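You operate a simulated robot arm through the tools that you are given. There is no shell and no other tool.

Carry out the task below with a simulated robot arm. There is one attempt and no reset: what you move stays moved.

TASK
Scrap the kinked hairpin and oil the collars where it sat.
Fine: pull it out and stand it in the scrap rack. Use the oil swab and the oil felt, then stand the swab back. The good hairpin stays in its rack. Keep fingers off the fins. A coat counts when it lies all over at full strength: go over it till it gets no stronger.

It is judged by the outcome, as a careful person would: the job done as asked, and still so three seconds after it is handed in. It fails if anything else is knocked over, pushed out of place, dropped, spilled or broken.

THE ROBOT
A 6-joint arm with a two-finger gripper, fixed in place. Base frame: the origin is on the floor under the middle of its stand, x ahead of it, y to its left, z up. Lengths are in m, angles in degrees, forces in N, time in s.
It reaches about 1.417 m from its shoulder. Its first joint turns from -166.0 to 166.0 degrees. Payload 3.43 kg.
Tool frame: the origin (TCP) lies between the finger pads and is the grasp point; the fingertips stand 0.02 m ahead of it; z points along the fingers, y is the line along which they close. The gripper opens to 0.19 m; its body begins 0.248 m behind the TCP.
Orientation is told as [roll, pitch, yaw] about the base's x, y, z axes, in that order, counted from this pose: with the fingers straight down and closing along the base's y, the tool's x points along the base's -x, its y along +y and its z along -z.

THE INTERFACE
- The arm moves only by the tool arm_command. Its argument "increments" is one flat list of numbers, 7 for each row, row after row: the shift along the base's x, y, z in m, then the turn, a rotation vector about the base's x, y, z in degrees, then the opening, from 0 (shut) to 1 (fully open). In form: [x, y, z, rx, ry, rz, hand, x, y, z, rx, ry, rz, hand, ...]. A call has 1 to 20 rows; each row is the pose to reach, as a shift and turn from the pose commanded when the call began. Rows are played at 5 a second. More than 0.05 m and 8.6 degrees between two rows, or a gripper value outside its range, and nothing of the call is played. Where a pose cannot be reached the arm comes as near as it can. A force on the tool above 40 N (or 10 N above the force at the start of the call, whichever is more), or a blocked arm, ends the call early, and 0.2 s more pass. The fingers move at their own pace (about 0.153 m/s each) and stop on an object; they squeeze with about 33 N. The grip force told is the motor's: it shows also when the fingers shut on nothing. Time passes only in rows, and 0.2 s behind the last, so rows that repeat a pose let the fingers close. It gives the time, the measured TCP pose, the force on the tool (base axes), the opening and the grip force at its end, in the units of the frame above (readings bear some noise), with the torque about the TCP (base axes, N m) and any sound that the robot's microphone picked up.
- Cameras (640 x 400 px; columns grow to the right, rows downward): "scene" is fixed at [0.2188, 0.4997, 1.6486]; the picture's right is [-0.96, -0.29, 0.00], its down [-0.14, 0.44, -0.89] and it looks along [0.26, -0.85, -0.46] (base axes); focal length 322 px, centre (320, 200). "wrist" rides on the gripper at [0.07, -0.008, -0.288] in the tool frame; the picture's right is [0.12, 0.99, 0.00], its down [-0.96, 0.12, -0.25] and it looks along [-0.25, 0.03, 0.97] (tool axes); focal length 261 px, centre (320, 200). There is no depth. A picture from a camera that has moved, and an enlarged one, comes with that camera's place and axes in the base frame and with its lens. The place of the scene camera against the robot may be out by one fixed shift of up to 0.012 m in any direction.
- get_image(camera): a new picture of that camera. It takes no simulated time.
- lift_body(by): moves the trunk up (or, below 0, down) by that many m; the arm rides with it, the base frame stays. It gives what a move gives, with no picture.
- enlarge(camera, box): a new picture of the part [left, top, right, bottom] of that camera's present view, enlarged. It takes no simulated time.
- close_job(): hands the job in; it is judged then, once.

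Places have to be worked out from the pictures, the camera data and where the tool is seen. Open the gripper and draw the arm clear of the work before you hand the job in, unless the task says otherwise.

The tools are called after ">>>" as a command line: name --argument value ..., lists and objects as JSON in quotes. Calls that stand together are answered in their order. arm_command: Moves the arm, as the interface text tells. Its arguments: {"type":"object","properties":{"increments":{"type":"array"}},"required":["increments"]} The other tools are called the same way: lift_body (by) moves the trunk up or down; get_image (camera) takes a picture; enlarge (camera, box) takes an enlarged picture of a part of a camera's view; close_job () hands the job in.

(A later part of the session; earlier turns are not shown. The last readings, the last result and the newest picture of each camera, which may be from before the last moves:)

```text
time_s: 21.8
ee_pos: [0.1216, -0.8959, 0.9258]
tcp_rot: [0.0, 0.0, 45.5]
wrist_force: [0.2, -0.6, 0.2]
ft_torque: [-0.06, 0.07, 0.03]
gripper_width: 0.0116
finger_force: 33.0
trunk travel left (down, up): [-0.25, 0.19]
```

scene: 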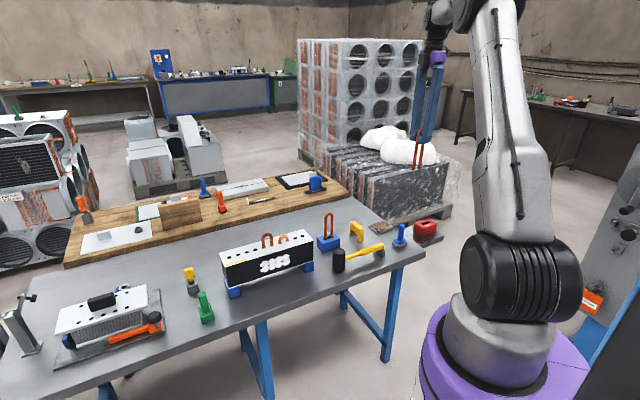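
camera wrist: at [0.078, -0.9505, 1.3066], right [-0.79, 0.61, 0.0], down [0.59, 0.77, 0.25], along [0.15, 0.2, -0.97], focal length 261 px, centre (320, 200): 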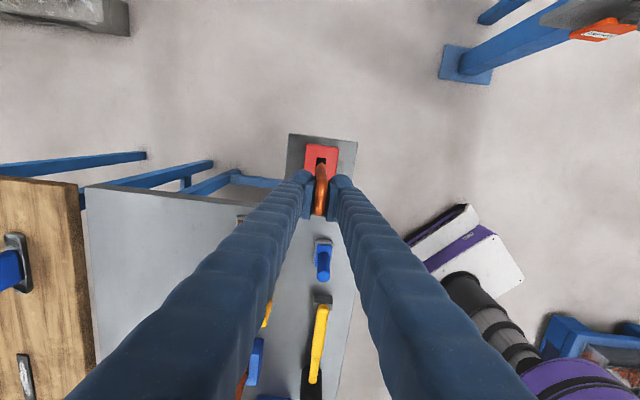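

Still no contact at z=0.926. I keep lowering in small steps.

>>> arm_command --increments '[0, 0, -0.002, 0, 0, 0, 0, 0, 0, -0.004, 0, 0, 0, 0, 0, 0, -0.006, 0, 0, 0, 0]'

>>> enlarge --camera "scene" --box '[400, 195, 450, 245]'

```text
time_s: 22.6
ee_pos: [0.1232, -0.8968, 0.924]
tcp_rot: [-0.3, 0.2, 45.5]
wrist_force: [0.1, -0.1, 30.0]
ft_torque: [-0.03, -0.04, -0.01]
gripper_width: 0.0116
finger_force: 33.1
trunk travel left (down, up): [-0.25, 0.19]
```

```text
8.00 times, centred on (425, 220) of scene
camera zoom: at [0.2188, 0.4997, 1.6486], right [-0.96, -0.29, 0.0], down [-0.14, 0.44, -0.89], along [0.26, -0.85, -0.46], focal length 2577 px, centre (-520, 40)
```

zoom: 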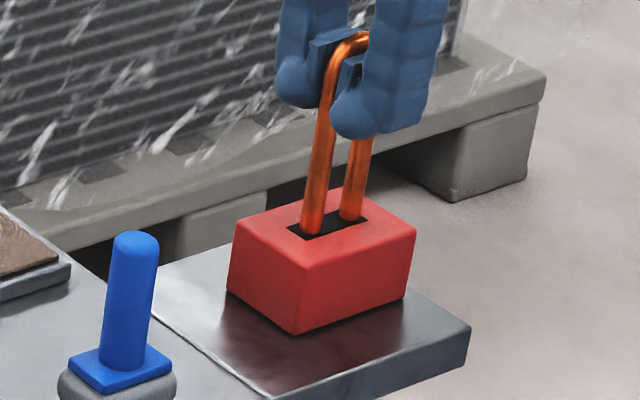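

The legs have reached the floor (30 N at z≈0.924). I relieve the pressure by raising the command slightly, then open the fingers gently.

>>> arm_command --increments '[0, 0, 0.002, 0, 0, 0, 0, 0, 0, 0.004, 0, 0, 0, 0, 0, 0, 0.005, 0, 0, 0, 0]'

```text
time_s: 23.4
ee_pos: [0.1224, -0.8965, 0.9228]
tcp_rot: [0.0, -0.1, 45.5]
wrist_force: [-2.1, -2.4, 6.3]
ft_torque: [-0.35, 0.4, 0.01]
gripper_width: 0.0116
finger_force: 33.1
trunk travel left (down, up): [-0.25, 0.19]
```

Only 6 N remains. I open the fingers, then look before drawing up.

>>> arm_command --increments '[0, 0, 0.001, 0, 0, 0, 0.08, 0, 0, 0.001, 0, 0, 0, 0.14, 0, 0, 0.001, 0, 0, 0, 0.25, 0, 0, 0.001, 0, 0, 0, 0.35, 0, 0, 0.001, 0, 0, 0, 0.35]'

>>> enlarge --camera "scene" --box '[400, 180, 450, 245]'

>>> enlarge --camera "wrist" --box '[280, 120, 360, 220]'

```text
time_s: 24.6
ee_pos: [0.123, -0.8972, 0.9252]
tcp_rot: [0.0, 0.0, 45.5]
wrist_force: [-0.7, 0.1, -0.2]
ft_torque: [0.01, 0.02, 0.02]
gripper_width: 0.0664
finger_force: 0.1
trunk travel left (down, up): [-0.25, 0.19]
```

```text
6.15 times, centred on (425, 212) of scene
camera zoom: at [0.2188, 0.4997, 1.6486], right [-0.96, -0.29, 0.0], down [-0.14, 0.44, -0.89], along [0.26, -0.85, -0.46], focal length 1982 px, centre (-326, 123)
```

zoom: 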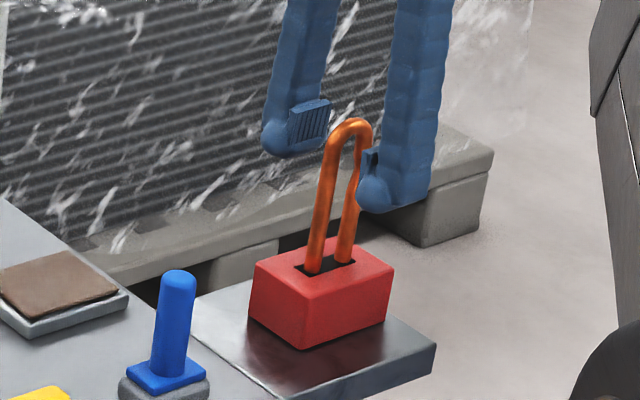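

```text
4.00 times, centred on (320, 170) of wrist
camera zoom: at [0.0779, -0.9521, 1.2129], right [-0.79, 0.61, 0.0], down [0.59, 0.77, 0.25], along [0.15, 0.2, -0.97], focal length 1043 px, centre (320, 320)
```

zoom: 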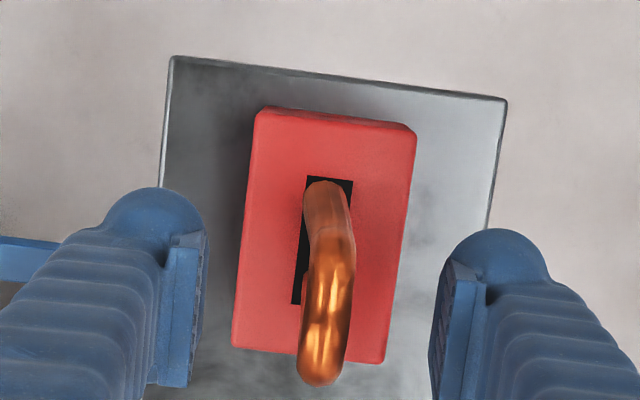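

The kinked hairpin stands in the scrap rack. I draw straight up, then move over the bench corner to view the swab and felt from above.

>>> arm_command --increments '[0, 0, 0.03, 0, 0, 0, 0.35, 0, 0, 0.075, 0, 0, 0, 0.35, 0, 0, 0.12, 0, 0, 0, 0.35, 0, 0, 0.165, 0, 0, 0, 0.35, 0, 0, 0.21, 0, 0, 0, 0.35, 0.0245, 0.033, 0.225, 0, 0, -0.1, 0.35, 0.049, 0.066, 0.225, 0, 0, -0.2, 0.35, 0.0735, 0.0985, 0.225, 0, 0, -0.3, 0.35, 0.098, 0.1315, 0.225, 0, 0, -0.4, 0.35, 0.1225, 0.164, 0.225, 0, 0, -0.5, 0.35, 0.147, 0.197, 0.225, 0, 0, -0.5, 0.35, 0.147, 0.197, 0.225, 0, 0, -0.5, 0.35]'

>>> get_image --camera "wrist"

>>> enlarge --camera "scene" --box '[340, 180, 460, 260]'

```text
time_s: 27.2
ee_pos: [0.2705, -0.6984, 1.1499]
tcp_rot: [0.0, 0.0, 45.0]
wrist_force: [-0.4, 0.0, 0.2]
ft_torque: [-0.06, 0.0, 0.03]
gripper_width: 0.0663
finger_force: 0.1
trunk travel left (down, up): [-0.25, 0.19]
```

```text
taken
camera wrist: at [0.2244, -0.7545, 1.437], right [-0.79, 0.62, 0.0], down [0.6, 0.76, 0.25], along [0.15, 0.19, -0.97], focal length 261 px, centre (320, 200)
```

wrist: 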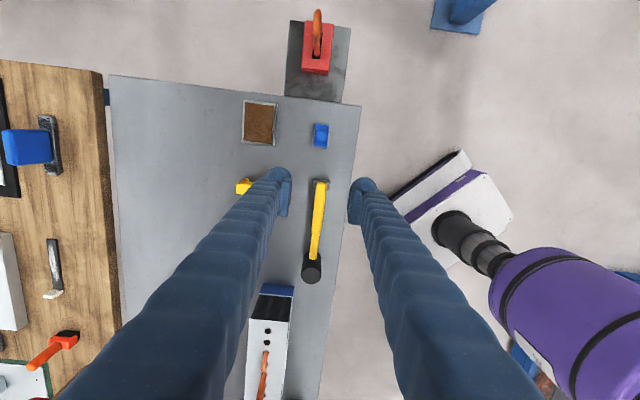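

```text
5.00 times, centred on (400, 220) of scene
camera zoom: at [0.2188, 0.4997, 1.6486], right [-0.96, -0.29, 0.0], down [-0.14, 0.44, -0.89], along [0.26, -0.85, -0.46], focal length 1611 px, centre (-80, 100)
```

zoom: 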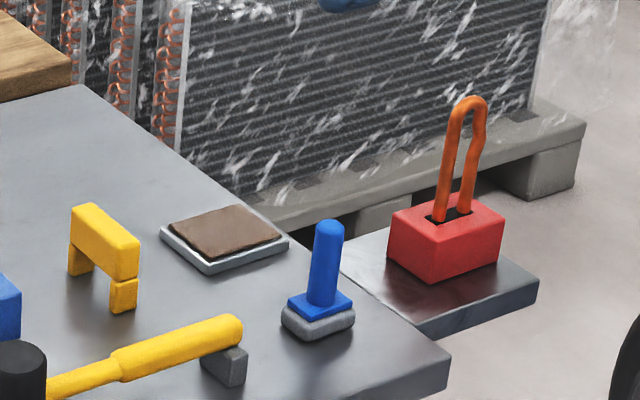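

The hairpin stands well in the scrap rack. I enlarge the wrist view around the swab and felt to measure them.

>>> enlarge --camera "wrist" --box '[290, 110, 350, 160]'

>>> enlarge --camera "wrist" --box '[230, 85, 310, 155]'

```text
8.00 times, centred on (320, 135) of wrist
camera zoom: at [0.2244, -0.7545, 1.437], right [-0.79, 0.62, 0.0], down [0.6, 0.76, 0.25], along [0.15, 0.19, -0.97], focal length 2085 px, centre (320, 720)
```

zoom: 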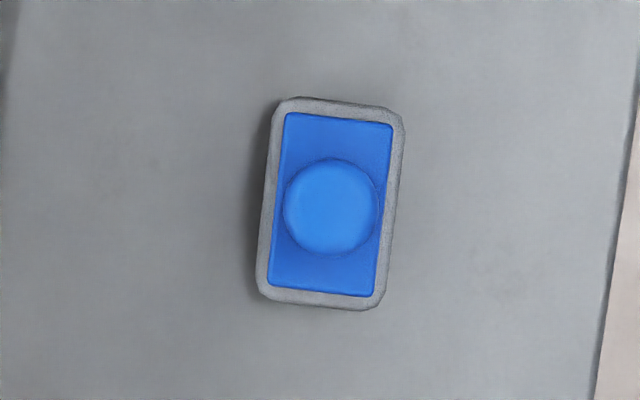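

```text
5.71 times, centred on (270, 120) of wrist
camera zoom: at [0.2244, -0.7545, 1.437], right [-0.79, 0.62, 0.0], down [0.6, 0.76, 0.25], along [0.15, 0.19, -0.97], focal length 1489 px, centre (606, 657)
```

zoom: 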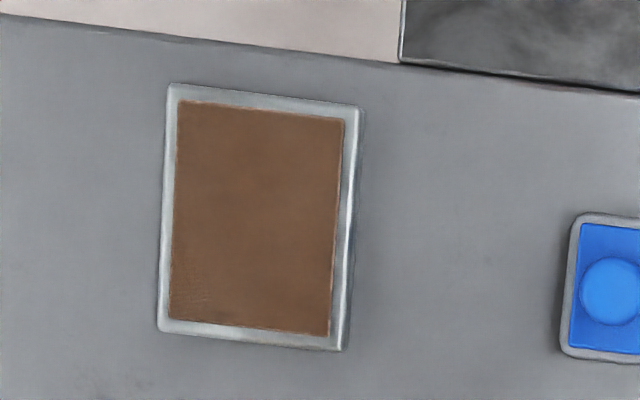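

The swab is at about (0.226, -0.747), with its long side along the coil direction and a handle about 25 mm thick; the felt centre is near (0.326, -0.862). I move over the swab handle and come down to z≈0.95 for a check.

>>> arm_command --increments '[-0.0212, -0.024, 0, 0, 0, 0, 0.35, -0.0423, -0.0479, 0, 0, 0, 0, 0.35, -0.0423, -0.0479, -0.04, 0, 0, 0, 0.35, -0.0423, -0.0479, -0.085, 0, 0, 0, 0.35, -0.0423, -0.0479, -0.13, 0, 0, 0, 0.35, -0.0423, -0.0479, -0.17, 0, 0, 0, 0.35, -0.0423, -0.0479, -0.2, 0, 0, 0, 0.35, -0.0423, -0.0479, -0.2, 0, 0, 0, 0.35]'

>>> enlarge --camera "wrist" --box '[260, 120, 380, 220]'

>>> enlarge --camera "scene" --box '[350, 190, 450, 260]'

```text
time_s: 29.0
ee_pos: [0.2266, -0.7472, 0.9508]
tcp_rot: [0.0, -0.1, 45.1]
wrist_force: [-0.2, -0.4, -0.7]
ft_torque: [0.01, 0.0, -0.03]
gripper_width: 0.0663
finger_force: 0.0
trunk travel left (down, up): [-0.25, 0.19]
```

```text
4.00 times, centred on (320, 170) of wrist
camera zoom: at [0.1822, -0.8024, 1.2381], right [-0.79, 0.62, 0.0], down [0.6, 0.76, 0.25], along [0.15, 0.19, -0.97], focal length 1043 px, centre (320, 320)
```

zoom: 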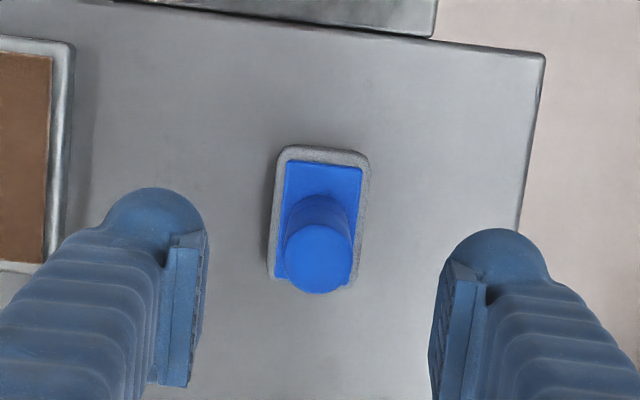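

```text
5.71 times, centred on (400, 225) of scene
camera zoom: at [0.2188, 0.4997, 1.6486], right [-0.96, -0.29, 0.0], down [-0.14, 0.44, -0.89], along [0.26, -0.85, -0.46], focal length 1841 px, centre (-137, 57)
```

zoom: 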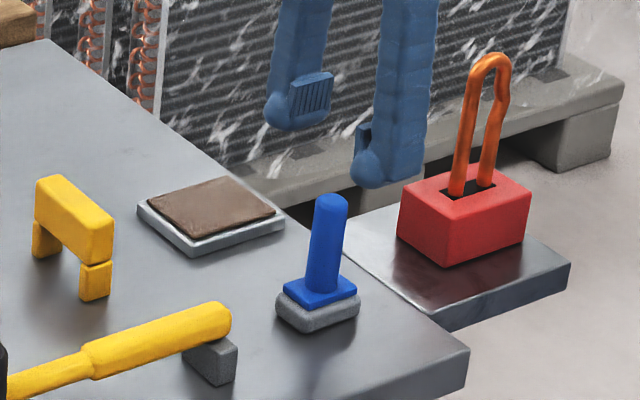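

The handle top (z≈0.878) is centred between the pads. I lower to z≈0.848 and close on the handle.

>>> arm_command --increments '[-0.0007, -0.0007, -0.035, 0, 0, 0, 0.35, -0.0007, -0.0007, -0.07, 0, 0, 0, 0.35, -0.0007, -0.0007, -0.102, 0, 0, 0, 0.35, -0.0007, -0.0007, -0.102, 0, 0, 0, 0.35, -0.0007, -0.0007, -0.102, 0, 0, 0, 0.2, -0.0007, -0.0007, -0.102, 0, 0, 0, 0.1, -0.0007, -0.0007, -0.102, 0, 0, 0, 0, -0.0007, -0.0007, -0.102, 0, 0, 0, 0, -0.0007, -0.0007, -0.102, 0, 0, 0, 0]'

>>> enlarge --camera "wrist" --box '[260, 120, 380, 220]'

>>> enlarge --camera "scene" --box '[350, 190, 450, 260]'

```text
time_s: 31.0
ee_pos: [0.2252, -0.7489, 0.8516]
tcp_rot: [0.0, 0.0, 45.1]
wrist_force: [-0.7, -0.8, -0.9]
ft_torque: [0.04, -0.02, -0.03]
gripper_width: 0.0233
finger_force: 33.1
trunk travel left (down, up): [-0.25, 0.19]
```

```text
4.00 times, centred on (320, 170) of wrist
camera zoom: at [0.1811, -0.8041, 1.1389], right [-0.79, 0.62, 0.0], down [0.6, 0.76, 0.25], along [0.15, 0.19, -0.97], focal length 1043 px, centre (320, 320)
```

zoom: 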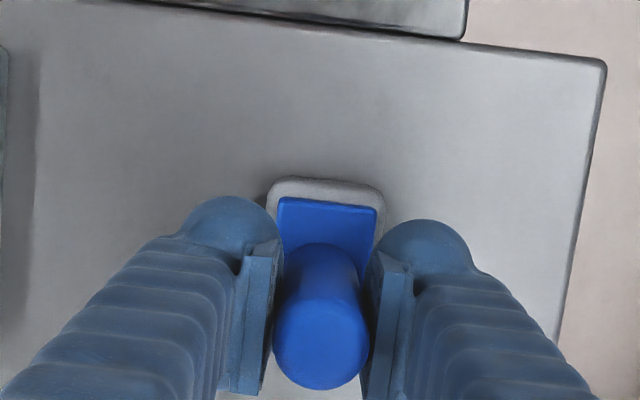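

```text
5.71 times, centred on (400, 225) of scene
camera zoom: at [0.2188, 0.4997, 1.6486], right [-0.96, -0.29, 0.0], down [-0.14, 0.44, -0.89], along [0.26, -0.85, -0.46], focal length 1841 px, centre (-137, 57)
```

zoom: 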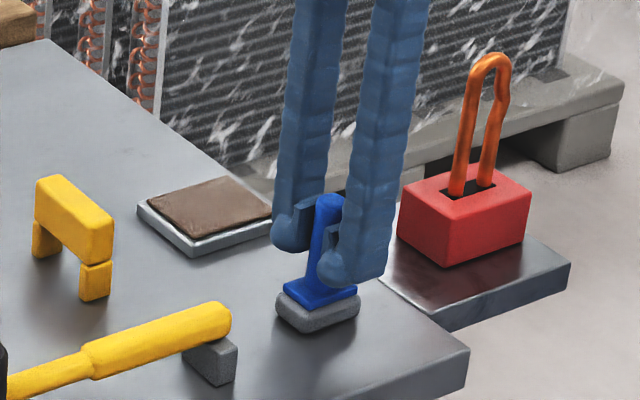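

The grip is on (0.0233 m, 33 N), with the swab standing at TCP (0.225, -0.749, 0.851). I lift a little to see whether the grey part is the swab head or a stand.

>>> arm_command --increments '[0, 0, 0.01, 0, 0, 0, 0, 0, 0, 0.02, 0, 0, 0, 0, 0, 0, 0.04, 0, 0, 0, 0, 0, 0, 0.06, 0, 0, 0, 0]'

>>> enlarge --camera "scene" --box '[350, 190, 450, 260]'

>>> enlarge --camera "wrist" --box '[260, 120, 380, 220]'

```text
time_s: 32.0
ee_pos: [0.2247, -0.7487, 0.9093]
tcp_rot: [0.0, 0.1, 45.0]
wrist_force: [-0.4, -0.6, -0.3]
ft_torque: [-0.04, 0.01, 0.0]
gripper_width: 0.0231
finger_force: 32.3
trunk travel left (down, up): [-0.25, 0.19]
```

```text
5.71 times, centred on (400, 225) of scene
camera zoom: at [0.2188, 0.4997, 1.6486], right [-0.96, -0.29, 0.0], down [-0.14, 0.44, -0.89], along [0.26, -0.85, -0.46], focal length 1841 px, centre (-137, 57)
```

zoom: 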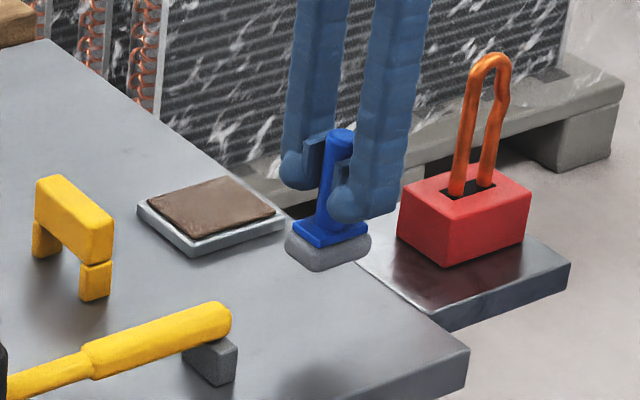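

```text
4.00 times, centred on (320, 170) of wrist
camera zoom: at [0.1801, -0.8039, 1.1967], right [-0.79, 0.62, 0.0], down [0.6, 0.76, 0.25], along [0.15, 0.19, -0.97], focal length 1043 px, centre (320, 320)
```

zoom: 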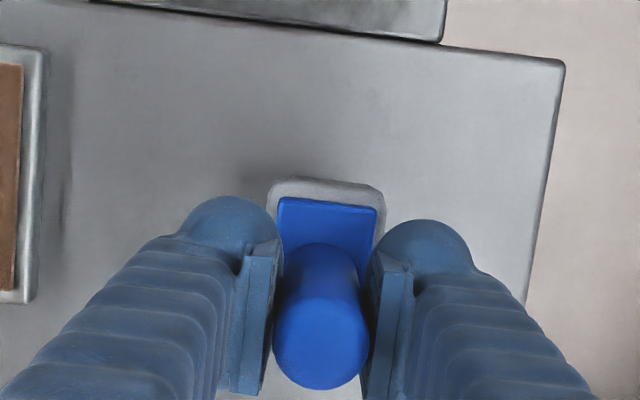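

The grey pad is the swab's head, about 0.076 m below the TCP. I carry it over the felt at about (0.326, -0.862) and check.

>>> arm_command --increments '[0, 0, 0.03, 0, 0, 0, 0, 0.0255, -0.0283, 0.03, 0, 0, 0, 0, 0.051, -0.0567, 0.03, 0, 0, 0, 0, 0.0765, -0.085, 0.03, 0, 0, 0, 0, 0.102, -0.1133, 0.03, 0, 0, 0, 0, 0.102, -0.1133, 0.03, 0, 0, 0, 0]'

>>> get_image --camera "wrist"

>>> enlarge --camera "scene" --box '[340, 180, 440, 250]'

>>> enlarge --camera "wrist" --box '[260, 120, 380, 220]'

```text
time_s: 33.4
ee_pos: [0.3287, -0.8622, 0.938]
tcp_rot: [-0.1, 0.0, 45.1]
wrist_force: [-0.3, 0.0, -1.4]
ft_torque: [0.09, -0.01, -0.02]
gripper_width: 0.0232
finger_force: 33.5
trunk travel left (down, up): [-0.25, 0.19]
```

```text
taken
camera wrist: at [0.2836, -0.919, 1.2259], right [-0.79, 0.62, 0.0], down [0.6, 0.76, 0.25], along [0.15, 0.2, -0.97], focal length 261 px, centre (320, 200)
```

wrist: 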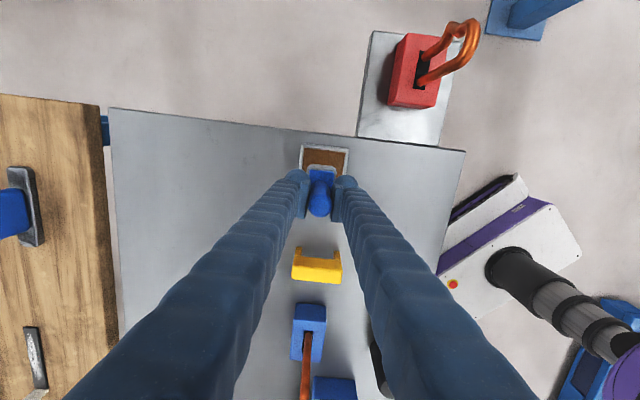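

```text
5.71 times, centred on (390, 215) of scene
camera zoom: at [0.2188, 0.4997, 1.6486], right [-0.96, -0.29, 0.0], down [-0.14, 0.44, -0.89], along [0.26, -0.85, -0.46], focal length 1841 px, centre (-80, 114)
```

zoom: 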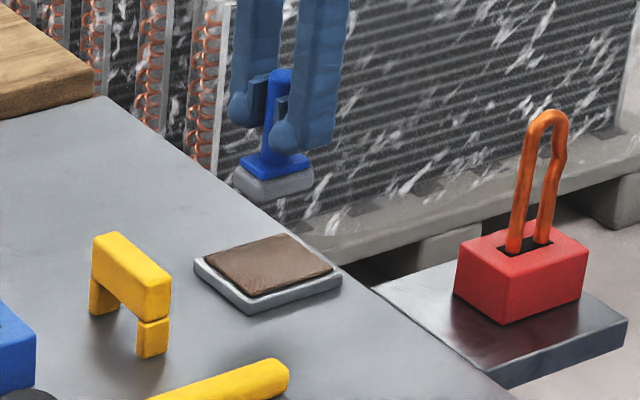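

```text
4.00 times, centred on (320, 170) of wrist
camera zoom: at [0.2836, -0.919, 1.2259], right [-0.79, 0.62, 0.0], down [0.6, 0.76, 0.25], along [0.15, 0.2, -0.97], focal length 1043 px, centre (320, 320)
```

zoom: 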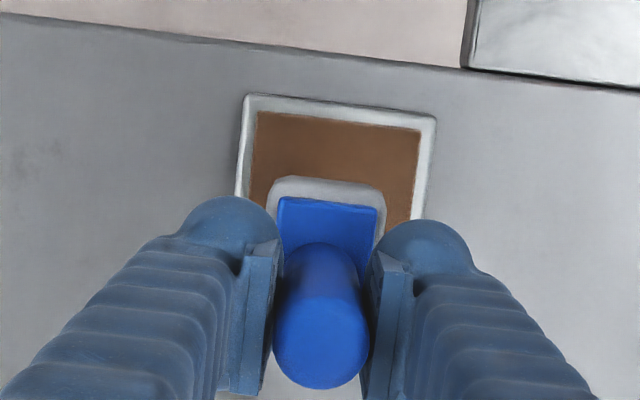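

The pad is above the felt, nearly centred. I shift y by +0.003 and lower gently until it touches.

>>> arm_command --increments '[0, 0.003, -0.02, 0, 0, 0, 0, 0, 0.003, -0.04, 0, 0, 0, 0, 0, 0.003, -0.055, 0, 0, 0, 0, 0, 0.003, -0.058, 0, 0, 0, 0, 0, 0.003, -0.061, 0, 0, 0, 0]'

>>> enlarge --camera "scene" --box '[350, 200, 420, 250]'

```text
time_s: 34.6
ee_pos: [0.3283, -0.8597, 0.8789]
tcp_rot: [0.0, 0.0, 45.0]
wrist_force: [-0.3, 0.4, -1.6]
ft_torque: [-0.01, 0.01, 0.02]
gripper_width: 0.0233
finger_force: 33.0
trunk travel left (down, up): [-0.25, 0.19]
```

```text
8.00 times, centred on (385, 225) of scene
camera zoom: at [0.2188, 0.4997, 1.6486], right [-0.96, -0.29, 0.0], down [-0.14, 0.44, -0.89], along [0.26, -0.85, -0.46], focal length 2577 px, centre (-200, 0)
```

zoom: 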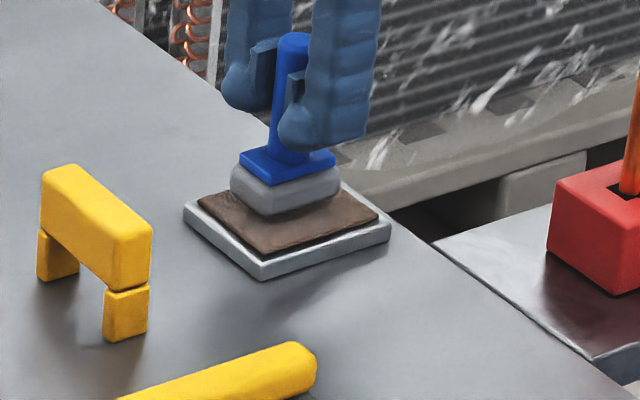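

The pad is just above the felt with no contact yet. I go on in 2 mm steps.

>>> arm_command --increments '[0, 0, -0.002, 0, 0, 0, 0, 0, 0, -0.004, 0, 0, 0, 0, 0, 0, -0.006, 0, 0, 0, 0]'

```text
time_s: 35.4
ee_pos: [0.3283, -0.8582, 0.8717]
tcp_rot: [0.0, 0.0, 45.0]
wrist_force: [0.3, -0.7, -1.0]
ft_torque: [0.03, 0.0, -0.02]
gripper_width: 0.0236
finger_force: 33.1
trunk travel left (down, up): [-0.25, 0.19]
```

No contact at 0.872. I continue down in 1.5 mm steps.

>>> arm_command --increments '[0, 0, -0.0015, 0, 0, 0, 0, 0, 0, -0.003, 0, 0, 0, 0, 0, 0, -0.0045, 0, 0, 0, 0]'

```text
time_s: 36.2
ee_pos: [0.3287, -0.8577, 0.8689]
tcp_rot: [0.0, 0.1, 45.0]
wrist_force: [1.0, 2.3, 11.9]
ft_torque: [0.33, -0.04, -0.01]
gripper_width: 0.023
finger_force: 32.8
trunk travel left (down, up): [-0.25, 0.19]
```

The pad rests on the felt with about 12 N. I hold it and rub back and forth a little to load the pad.

>>> arm_command --increments '[0, 0, 0, 0, 0, 0, 0, 0.003, 0.003, 0, 0, 0, 0, 0, 0.0055, 0.0055, 0, 0, 0, 0, 0, 0.003, 0.003, 0, 0, 0, 0, 0, 0, 0, 0, 0, 0, 0, 0, -0.003, -0.003, 0, 0, 0, 0, 0, -0.0055, -0.0055, 0, 0, 0, 0, 0, -0.003, -0.003, 0, 0, 0, 0, 0, 0, 0, 0, 0, 0, 0, 0, 0, 0, 0, 0, 0, 0, 0]'

>>> enlarge --camera "scene" --box '[350, 200, 420, 250]'

```text
time_s: 38.4
ee_pos: [0.3268, -0.8598, 0.8677]
tcp_rot: [0.0, 0.1, 45.0]
wrist_force: [-6.7, -5.4, 8.1]
ft_torque: [-0.56, 0.57, -0.07]
gripper_width: 0.0234
finger_force: 33.4
trunk travel left (down, up): [-0.25, 0.19]
```

```text
8.00 times, centred on (385, 225) of scene
camera zoom: at [0.2188, 0.4997, 1.6486], right [-0.96, -0.29, 0.0], down [-0.14, 0.44, -0.89], along [0.26, -0.85, -0.46], focal length 2577 px, centre (-200, 0)
```

zoom: 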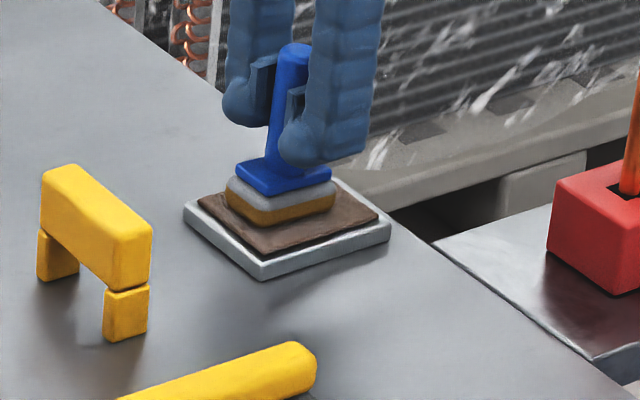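

The lower half of the pad has turned amber, so it is loaded with oil. I lift it straight up clear of everything.

>>> arm_command --increments '[0.001, 0.001, 0.01, 0, 0, 0, 0, 0.001, 0.001, 0.04, 0, 0, 0, 0, 0.001, 0.001, 0.085, 0, 0, 0, 0, 0.001, 0.001, 0.13, 0, 0, 0, 0, 0.001, 0.001, 0.175, 0, 0, 0, 0, 0.001, 0.001, 0.22, 0, 0, 0, 0, 0.001, 0.001, 0.265, 0, 0, 0, 0, 0.001, 0.001, 0.302, 0, 0, 0, 0]'

>>> enlarge --camera "scene" --box '[340, 120, 420, 250]'

>>> enlarge --camera "wrist" --box '[260, 120, 380, 220]'

```text
time_s: 40.2
ee_pos: [0.3284, -0.857, 1.1677]
tcp_rot: [0.0, 0.1, 45.0]
wrist_force: [0.6, 0.1, -0.5]
ft_torque: [-0.02, 0.04, 0.02]
gripper_width: 0.0234
finger_force: 32.9
trunk travel left (down, up): [-0.25, 0.19]
```

```text
3.08 times, centred on (380, 185) of scene
camera zoom: at [0.2188, 0.4997, 1.6486], right [-0.96, -0.29, 0.0], down [-0.14, 0.44, -0.89], along [0.26, -0.85, -0.46], focal length 991 px, centre (135, 246)
```

zoom: 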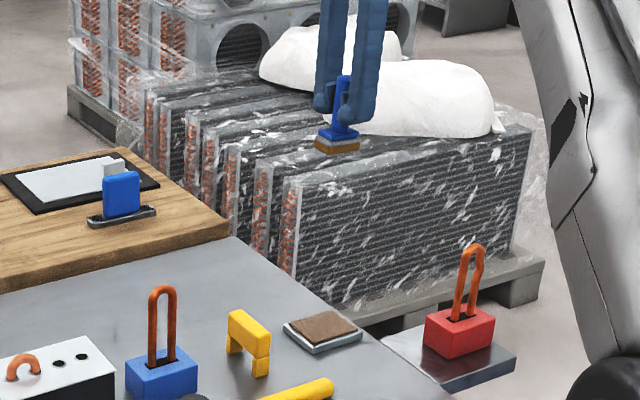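

```text
4.00 times, centred on (320, 170) of wrist
camera zoom: at [0.2839, -0.9131, 1.4547], right [-0.79, 0.62, 0.0], down [0.6, 0.76, 0.25], along [0.15, 0.2, -0.97], focal length 1043 px, centre (320, 320)
```

zoom: 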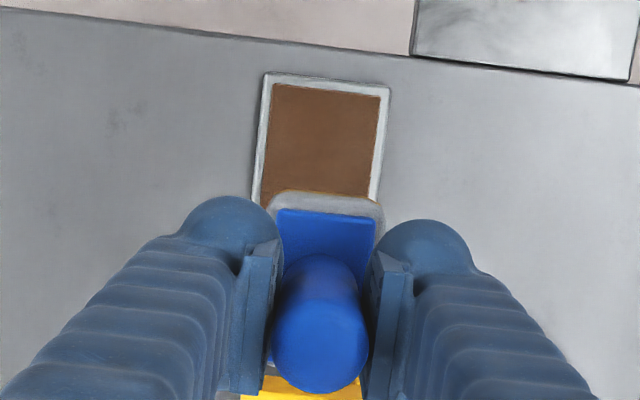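

The felt and bench look fine; the swab has tilted perhaps 4° about the finger axis from rubbing, but it will level when pressed flat. I carry it over to the coil at z≈1.167, stopping a little past the collars so the camera can see them.

>>> arm_command --increments '[0.0297, 0.0364, 0, 0, 0, 0, 0, 0.0594, 0.0727, 0, 0, 0, 0, 0, 0.0891, 0.1091, 0, 0, 0, 0, 0, 0.1188, 0.1454, 0, 0, 0, 0, 0, 0.1485, 0.1818, 0, 0, 0, 0, 0, 0.1782, 0.2181, 0, 0, 0, 0, 0, 0.2079, 0.2545, 0, 0, 0, 0, 0, 0.2376, 0.2908, 0, 0, 0, 0, 0, 0.2674, 0.3272, 0, 0, 0, 0, 0, 0.2971, 0.3635, 0, 0, 0, 0, 0, 0.3268, 0.3999, 0, 0, 0, 0, 0, 0.3565, 0.4362, 0, 0, 0, 0, 0, 0.3862, 0.4726, 0, 0, 0, 0, 0, 0.4159, 0.5089, 0, 0, 0, 0, 0, 0.4456, 0.5453, 0, 0, 0, 0, 0, 0.4753, 0.5816, 0, 0, 0, 0, 0, 0.505, 0.618, 0, 0, 0, 0, 0, 0.505, 0.618, 0, 0, 0, 0, 0]'

>>> get_image --camera "wrist"

>>> enlarge --camera "wrist" --box '[270, 80, 370, 210]'

>>> enlarge --camera "scene" --box '[180, 190, 300, 290]'

```text
time_s: 44.0
ee_pos: [0.8337, -0.2394, 1.169]
tcp_rot: [0.0, 0.1, 45.1]
wrist_force: [0.3, 0.8, -1.1]
ft_torque: [-0.11, 0.01, 0.04]
gripper_width: 0.0236
finger_force: 33.0
trunk travel left (down, up): [-0.25, 0.19]
```

```text
taken
camera wrist: at [0.7889, -0.2943, 1.4559], right [-0.79, 0.62, 0.0], down [0.6, 0.76, 0.25], along [0.15, 0.19, -0.97], focal length 261 px, centre (320, 200)
```

wrist: 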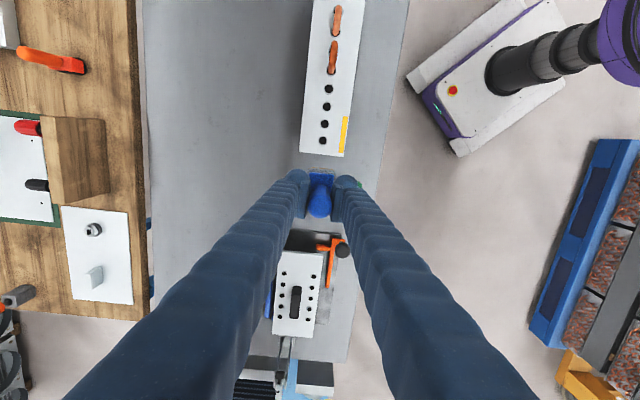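

```text
3.08 times, centred on (320, 145) of wrist
camera zoom: at [0.7889, -0.2943, 1.4559], right [-0.79, 0.62, 0.0], down [0.6, 0.76, 0.25], along [0.15, 0.19, -0.97], focal length 802 px, centre (320, 369)
```

zoom: 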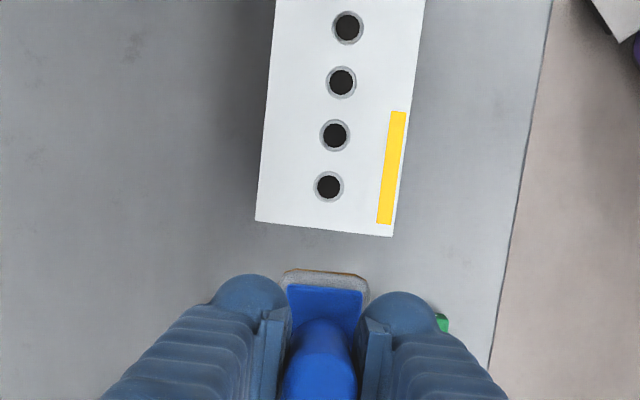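

```text
4.00 times, centred on (240, 240) of scene
camera zoom: at [0.2188, 0.4997, 1.6486], right [-0.96, -0.29, 0.0], down [-0.14, 0.44, -0.89], along [0.26, -0.85, -0.46], focal length 1289 px, centre (640, 40)
```

zoom: 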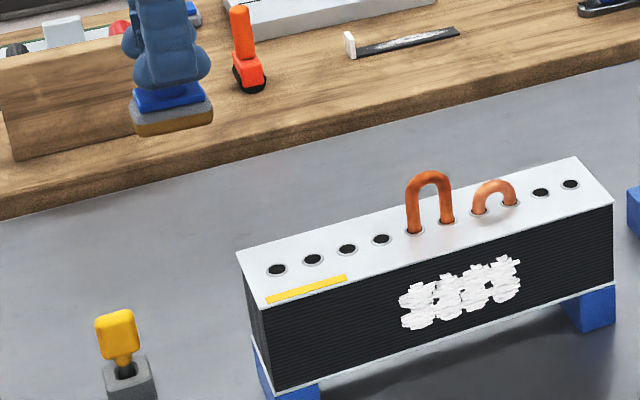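

The collars are at d=-0.056 and -0.0875 from the TCP, giving a midpoint of (0.782, -0.290). I move the swab over the midpoint and come down to about 2 cm above the plate.

>>> arm_command --increments '[-0.0248, -0.0253, 0, 0, 0, 0, 0, -0.0497, -0.0505, 0, 0, 0, 0, 0, -0.0497, -0.0505, -0.04, 0, 0, 0, 0, -0.0497, -0.0505, -0.08, 0, 0, 0, 0, -0.0497, -0.0505, -0.12, 0, 0, 0, 0, -0.0497, -0.0505, -0.142, 0, 0, 0, 0, -0.0497, -0.0505, -0.142, 0, 0, 0, 0]'

>>> enlarge --camera "wrist" --box '[260, 100, 380, 220]'

>>> enlarge --camera "scene" --box '[200, 200, 290, 275]'

```text
time_s: 45.6
ee_pos: [0.7844, -0.2919, 1.0258]
tcp_rot: [0.0, 0.0, 44.9]
wrist_force: [0.2, 0.2, -0.9]
ft_torque: [-0.05, 0.0, -0.01]
gripper_width: 0.0234
finger_force: 32.9
trunk travel left (down, up): [-0.25, 0.19]
```

```text
3.33 times, centred on (320, 160) of wrist
camera zoom: at [0.7401, -0.3468, 1.3124], right [-0.79, 0.62, 0.0], down [0.6, 0.76, 0.25], along [0.15, 0.19, -0.97], focal length 869 px, centre (320, 333)
```

zoom: 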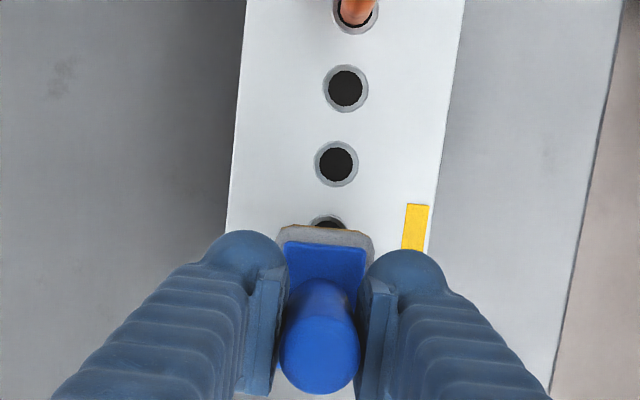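

```text
5.33 times, centred on (245, 238) of scene
camera zoom: at [0.2188, 0.4997, 1.6486], right [-0.96, -0.29, 0.0], down [-0.14, 0.44, -0.89], along [0.26, -0.85, -0.46], focal length 1718 px, centre (720, 0)
```

zoom: 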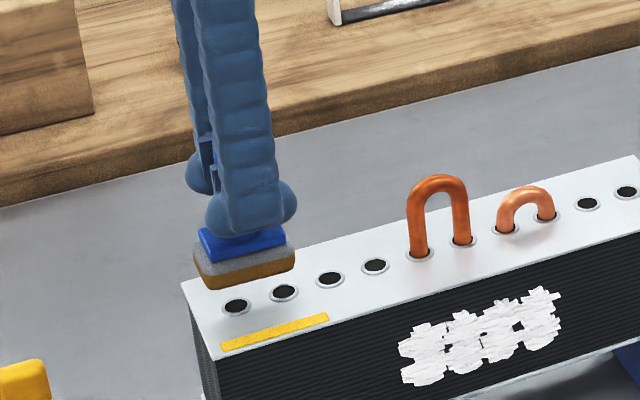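

Alignment is good, with hole 3 exactly 0.048 m behind. I nudge +n by 1.8 mm and lower slowly to contact on the two collars.

>>> arm_command --increments '[-0.0013, 0.0013, -0.005, 0, 0, 0, 0, -0.0013, 0.0013, -0.01, 0, 0, 0, 0, -0.0013, 0.0013, -0.013, 0, 0, 0, 0, -0.0013, 0.0013, -0.015, 0, 0, 0, 0]'

```text
time_s: 46.6
ee_pos: [0.7842, -0.2874, 1.0098]
tcp_rot: [0.0, 0.0, 45.0]
wrist_force: [-0.1, -0.4, -0.6]
ft_torque: [0.0, 0.01, 0.04]
gripper_width: 0.0233
finger_force: 32.7
trunk travel left (down, up): [-0.25, 0.19]
```

No contact at 1.010 yet. I continue in 1.5 mm steps.

>>> arm_command --increments '[0, 0, -0.0015, 0, 0, 0, 0, 0, 0, -0.003, 0, 0, 0, 0, 0, 0, -0.0045, 0, 0, 0, 0]'

>>> enlarge --camera "scene" --box '[200, 200, 290, 275]'

```text
time_s: 47.4
ee_pos: [0.7843, -0.2896, 1.0056]
tcp_rot: [0.1, 0.1, 45.1]
wrist_force: [0.1, 0.0, -1.3]
ft_torque: [-0.02, 0.01, 0.02]
gripper_width: 0.0235
finger_force: 32.9
trunk travel left (down, up): [-0.25, 0.19]
```

```text
5.33 times, centred on (245, 238) of scene
camera zoom: at [0.2188, 0.4997, 1.6486], right [-0.96, -0.29, 0.0], down [-0.14, 0.44, -0.89], along [0.26, -0.85, -0.46], focal length 1718 px, centre (720, 0)
```

zoom: 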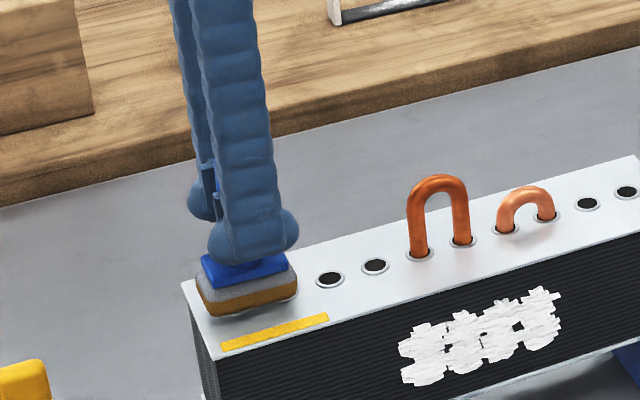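

Only a sliver of gap is left under the pad. I continue in 1 mm steps.

>>> arm_command --increments '[0, 0, -0.001, 0, 0, 0, 0, 0, 0, -0.002, 0, 0, 0, 0, 0, 0, -0.003, 0, 0, 0, 0, 0, 0, -0.004, 0, 0, 0, 0]'

```text
time_s: 48.4
ee_pos: [0.7834, -0.2877, 1.0035]
tcp_rot: [0.1, 0.0, 45.0]
wrist_force: [0.2, 0.4, -1.1]
ft_torque: [-0.03, -0.01, 0.02]
gripper_width: 0.0234
finger_force: 33.3
trunk travel left (down, up): [-0.25, 0.19]
```

Still no force at z≈1.003. Three more 1 mm steps.

>>> arm_command --increments '[0, 0, -0.001, 0, 0, 0, 0, 0, 0, -0.002, 0, 0, 0, 0, 0, 0, -0.003, 0, 0, 0, 0]'

>>> enlarge --camera "scene" --box '[200, 200, 290, 275]'

```text
time_s: 49.2
ee_pos: [0.7835, -0.2875, 0.9991]
tcp_rot: [0.0, 0.0, 45.0]
wrist_force: [0.8, 0.6, -1.3]
ft_torque: [-0.01, 0.04, -0.02]
gripper_width: 0.0234
finger_force: 33.1
trunk travel left (down, up): [-0.25, 0.19]
```

```text
5.33 times, centred on (245, 238) of scene
camera zoom: at [0.2188, 0.4997, 1.6486], right [-0.96, -0.29, 0.0], down [-0.14, 0.44, -0.89], along [0.26, -0.85, -0.46], focal length 1718 px, centre (720, 0)
```

zoom: 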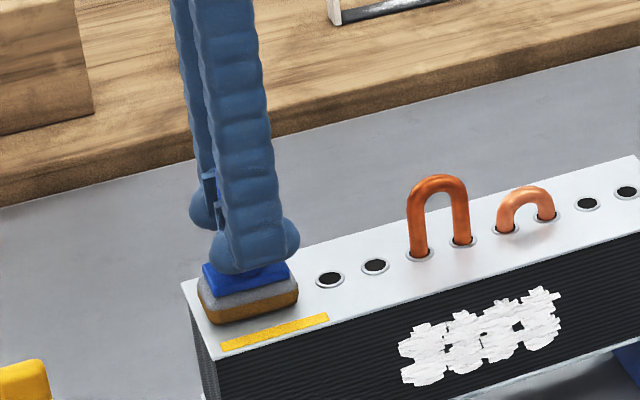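

Nearly touching. Another few 1 mm steps until the force rises.

>>> arm_command --increments '[0, 0, -0.001, 0, 0, 0, 0, 0, 0, -0.002, 0, 0, 0, 0, 0, 0, -0.003, 0, 0, 0, 0]'

```text
time_s: 50.0
ee_pos: [0.7844, -0.2887, 0.9997]
tcp_rot: [-0.1, 0.0, 45.0]
wrist_force: [-0.3, -0.4, 17.4]
ft_torque: [-0.33, 0.36, -0.02]
gripper_width: 0.0234
finger_force: 32.9
trunk travel left (down, up): [-0.25, 0.19]
```

Contact: 17 N, but the torque shows it is borne on the −d end, so the swab is a bit tilted in the grip. I look before correcting it.

>>> enlarge --camera "scene" --box '[210, 225, 260, 275]'

>>> enlarge --camera "wrist" --box '[260, 120, 380, 220]'

```text
8.00 times, centred on (235, 250) of scene
camera zoom: at [0.2188, 0.4997, 1.6486], right [-0.96, -0.29, 0.0], down [-0.14, 0.44, -0.89], along [0.26, -0.85, -0.46], focal length 2577 px, centre (1000, -200)
```

zoom: 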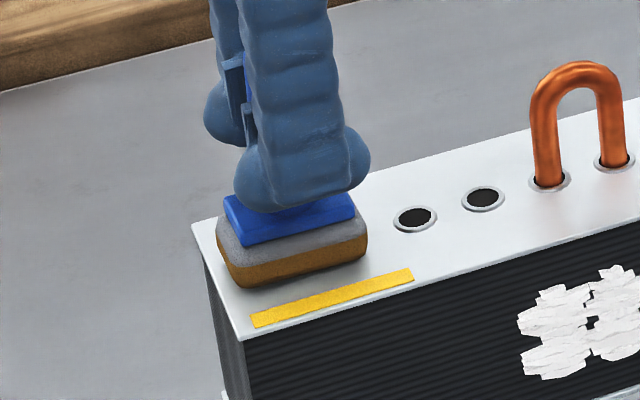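

```text
4.00 times, centred on (320, 170) of wrist
camera zoom: at [0.7383, -0.343, 1.2866], right [-0.79, 0.62, 0.0], down [0.6, 0.76, 0.25], along [0.15, 0.19, -0.97], focal length 1043 px, centre (320, 320)
```

zoom: 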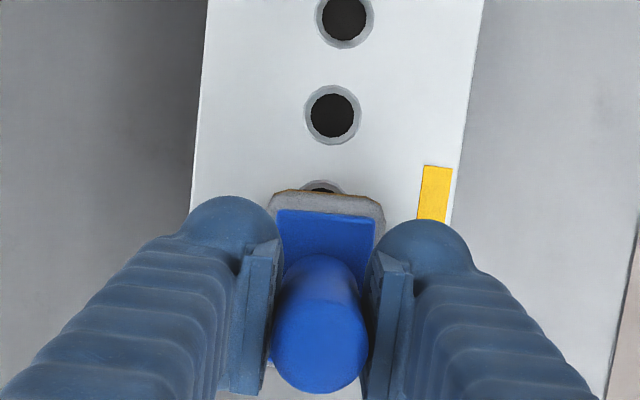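

>>> enlarge --camera "scene" --box '[222, 244, 252, 264]'

>>> enlarge --camera "wrist" --box '[300, 155, 340, 185]'

```text
16.00 times, centred on (237, 254) of scene
camera zoom: at [0.2188, 0.4997, 1.6486], right [-0.96, -0.29, 0.0], down [-0.14, 0.44, -0.89], along [0.26, -0.85, -0.46], focal length 5154 px, centre (1648, -664)
```

zoom: 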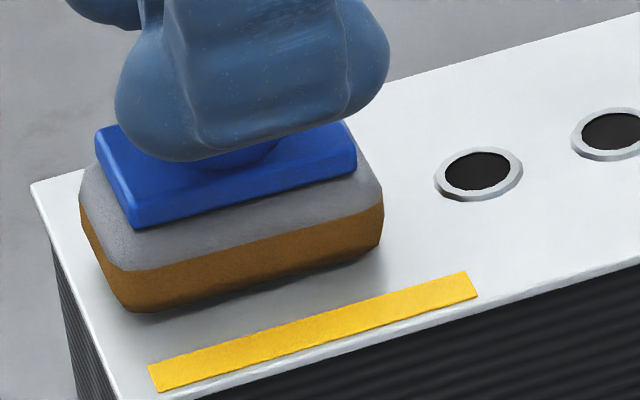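

```text
13.33 times, centred on (320, 170) of wrist
camera zoom: at [0.7383, -0.343, 1.2866], right [-0.79, 0.62, 0.0], down [0.6, 0.76, 0.25], along [0.15, 0.19, -0.97], focal length 3475 px, centre (320, 600)
```

zoom: 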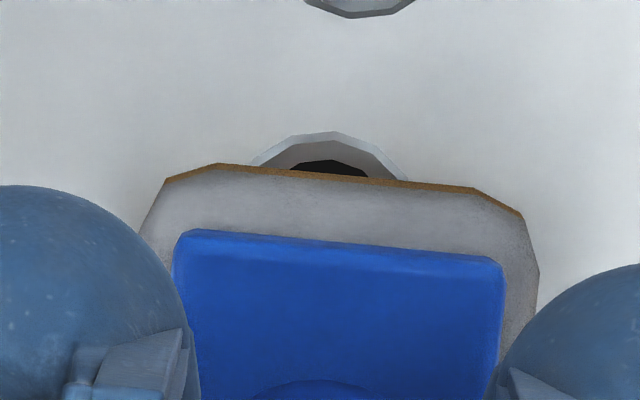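

The pad's +d end is about 2 mm high (tilt ≈2–2.5°), and the pad sits about 9 mm too far toward +d, leaving the edge of collar 2 bare. I lift 6 mm, tilt the tool +2.3° about the finger axis, shift back about 6 mm and set it down again.

>>> arm_command --increments '[0, 0, 0.004, 0, 0, 0, 0, -0.002, -0.002, 0.007, -0.8, 0.8, 0, 0, -0.0042, -0.0042, 0.007, -1.63, 1.63, 0, 0, -0.0042, -0.0042, 0.005, -1.63, 1.63, 0, 0, -0.0042, -0.0042, 0.003, -1.63, 1.63, 0, 0, -0.0042, -0.0042, 0.002, -1.63, 1.63, 0, 0]'

>>> enlarge --camera "scene" --box '[222, 244, 252, 264]'

>>> enlarge --camera "wrist" --box '[300, 155, 340, 185]'

```text
time_s: 51.4
ee_pos: [0.7788, -0.2926, 0.999]
tcp_rot: [-0.1, 2.3, 45.0]
wrist_force: [0.1, 0.3, -1.0]
ft_torque: [0.01, -0.02, 0.01]
gripper_width: 0.0235
finger_force: 33.1
trunk travel left (down, up): [-0.25, 0.19]
```

```text
16.00 times, centred on (237, 254) of scene
camera zoom: at [0.2188, 0.4997, 1.6486], right [-0.96, -0.29, 0.0], down [-0.14, 0.44, -0.89], along [0.26, -0.85, -0.46], focal length 5154 px, centre (1648, -664)
```

zoom: 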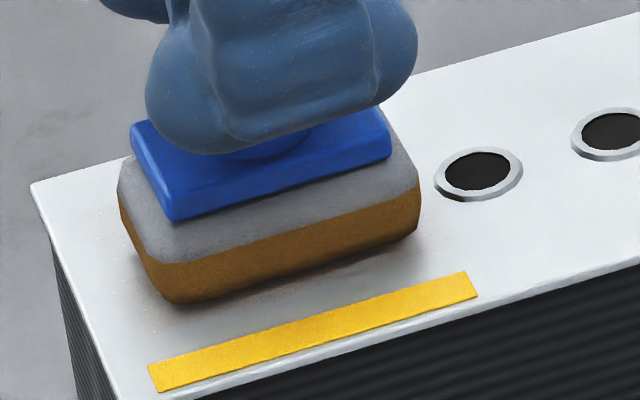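

```text
13.33 times, centred on (320, 170) of wrist
camera zoom: at [0.7431, -0.3394, 1.2894], right [-0.79, 0.62, 0.01], down [0.61, 0.77, 0.21], along [0.12, 0.17, -0.98], focal length 3475 px, centre (320, 600)
```

zoom: 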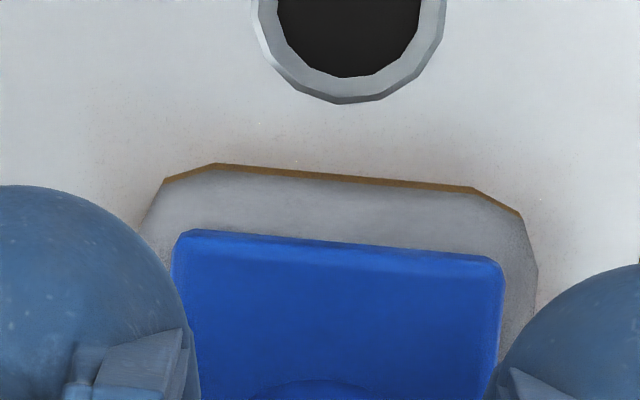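

The pad's rear edge now lies 7 mm short of collar 3 and fully over collar 2, nearly level. I lower it the last millimetres to press.

>>> arm_command --increments '[0, 0, -0.001, 0, 0, 0, 0, 0, 0, -0.002, 0, 0, 0, 0, 0, 0, -0.003, 0, 0, 0, 0]'

```text
time_s: 52.2
ee_pos: [0.7795, -0.2918, 0.9992]
tcp_rot: [-0.2, 2.3, 44.9]
wrist_force: [-2.7, -1.0, 15.8]
ft_torque: [-0.13, 0.15, -0.02]
gripper_width: 0.0232
finger_force: 32.8
trunk travel left (down, up): [-0.25, 0.19]
```

Now the load is central (16 N, negligible residual torque). I rub in short strokes across (±5 mm), keeping both collars covered.

>>> arm_command --increments '[0, 0, 0, 0, 0, 0, 0, -0.0018, 0.0018, 0, 0, 0, 0, 0, -0.0035, 0.0035, 0, 0, 0, 0, 0, -0.0018, 0.0018, 0, 0, 0, 0, 0, 0, 0, 0, 0, 0, 0, 0, 0.0018, -0.0018, 0, 0, 0, 0, 0, 0.0035, -0.0035, 0, 0, 0, 0, 0, 0.0018, -0.0018, 0, 0, 0, 0, 0, 0, 0, 0, 0, 0, 0, 0, -0.0018, 0.0018, 0, 0, 0, 0, 0, -0.0035, 0.0035, 0, 0, 0, 0, 0, -0.0018, 0.0018, 0, 0, 0, 0, 0, 0, 0, 0, 0, 0, 0, 0, 0.0018, -0.0018, 0, 0, 0, 0, 0, 0.0035, -0.0035, 0, 0, 0, 0, 0, 0.0018, -0.0018, 0, 0, 0, 0, 0, 0, 0, 0, 0, 0, 0, 0]'

>>> enlarge --camera "scene" --box '[222, 244, 252, 264]'

>>> enlarge --camera "wrist" --box '[300, 155, 340, 185]'

```text
time_s: 55.8
ee_pos: [0.7796, -0.2935, 0.9953]
tcp_rot: [-0.1, 2.5, 45.0]
wrist_force: [0.7, -1.1, 0.5]
ft_torque: [-0.15, -0.04, 0.04]
gripper_width: 0.0234
finger_force: 32.9
trunk travel left (down, up): [-0.25, 0.19]
```

```text
16.00 times, centred on (237, 254) of scene
camera zoom: at [0.2188, 0.4997, 1.6486], right [-0.96, -0.29, 0.0], down [-0.14, 0.44, -0.89], along [0.26, -0.85, -0.46], focal length 5154 px, centre (1648, -664)
```

zoom: 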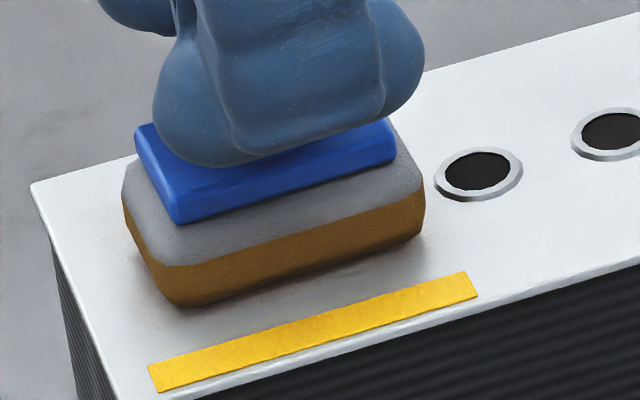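

```text
13.33 times, centred on (320, 170) of wrist
camera zoom: at [0.7424, -0.3401, 1.2856], right [-0.79, 0.62, 0.01], down [0.61, 0.77, 0.21], along [0.12, 0.17, -0.98], focal length 3475 px, centre (320, 600)
```

zoom: 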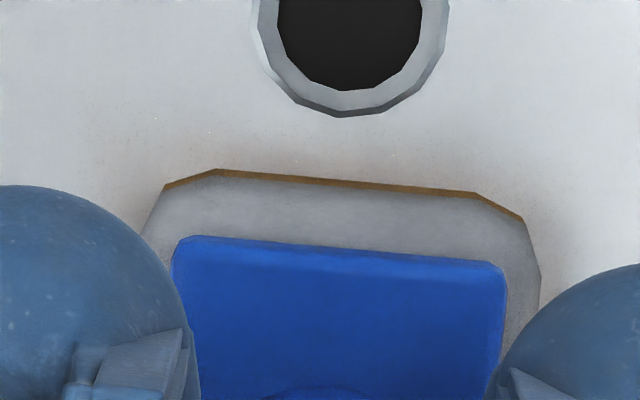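

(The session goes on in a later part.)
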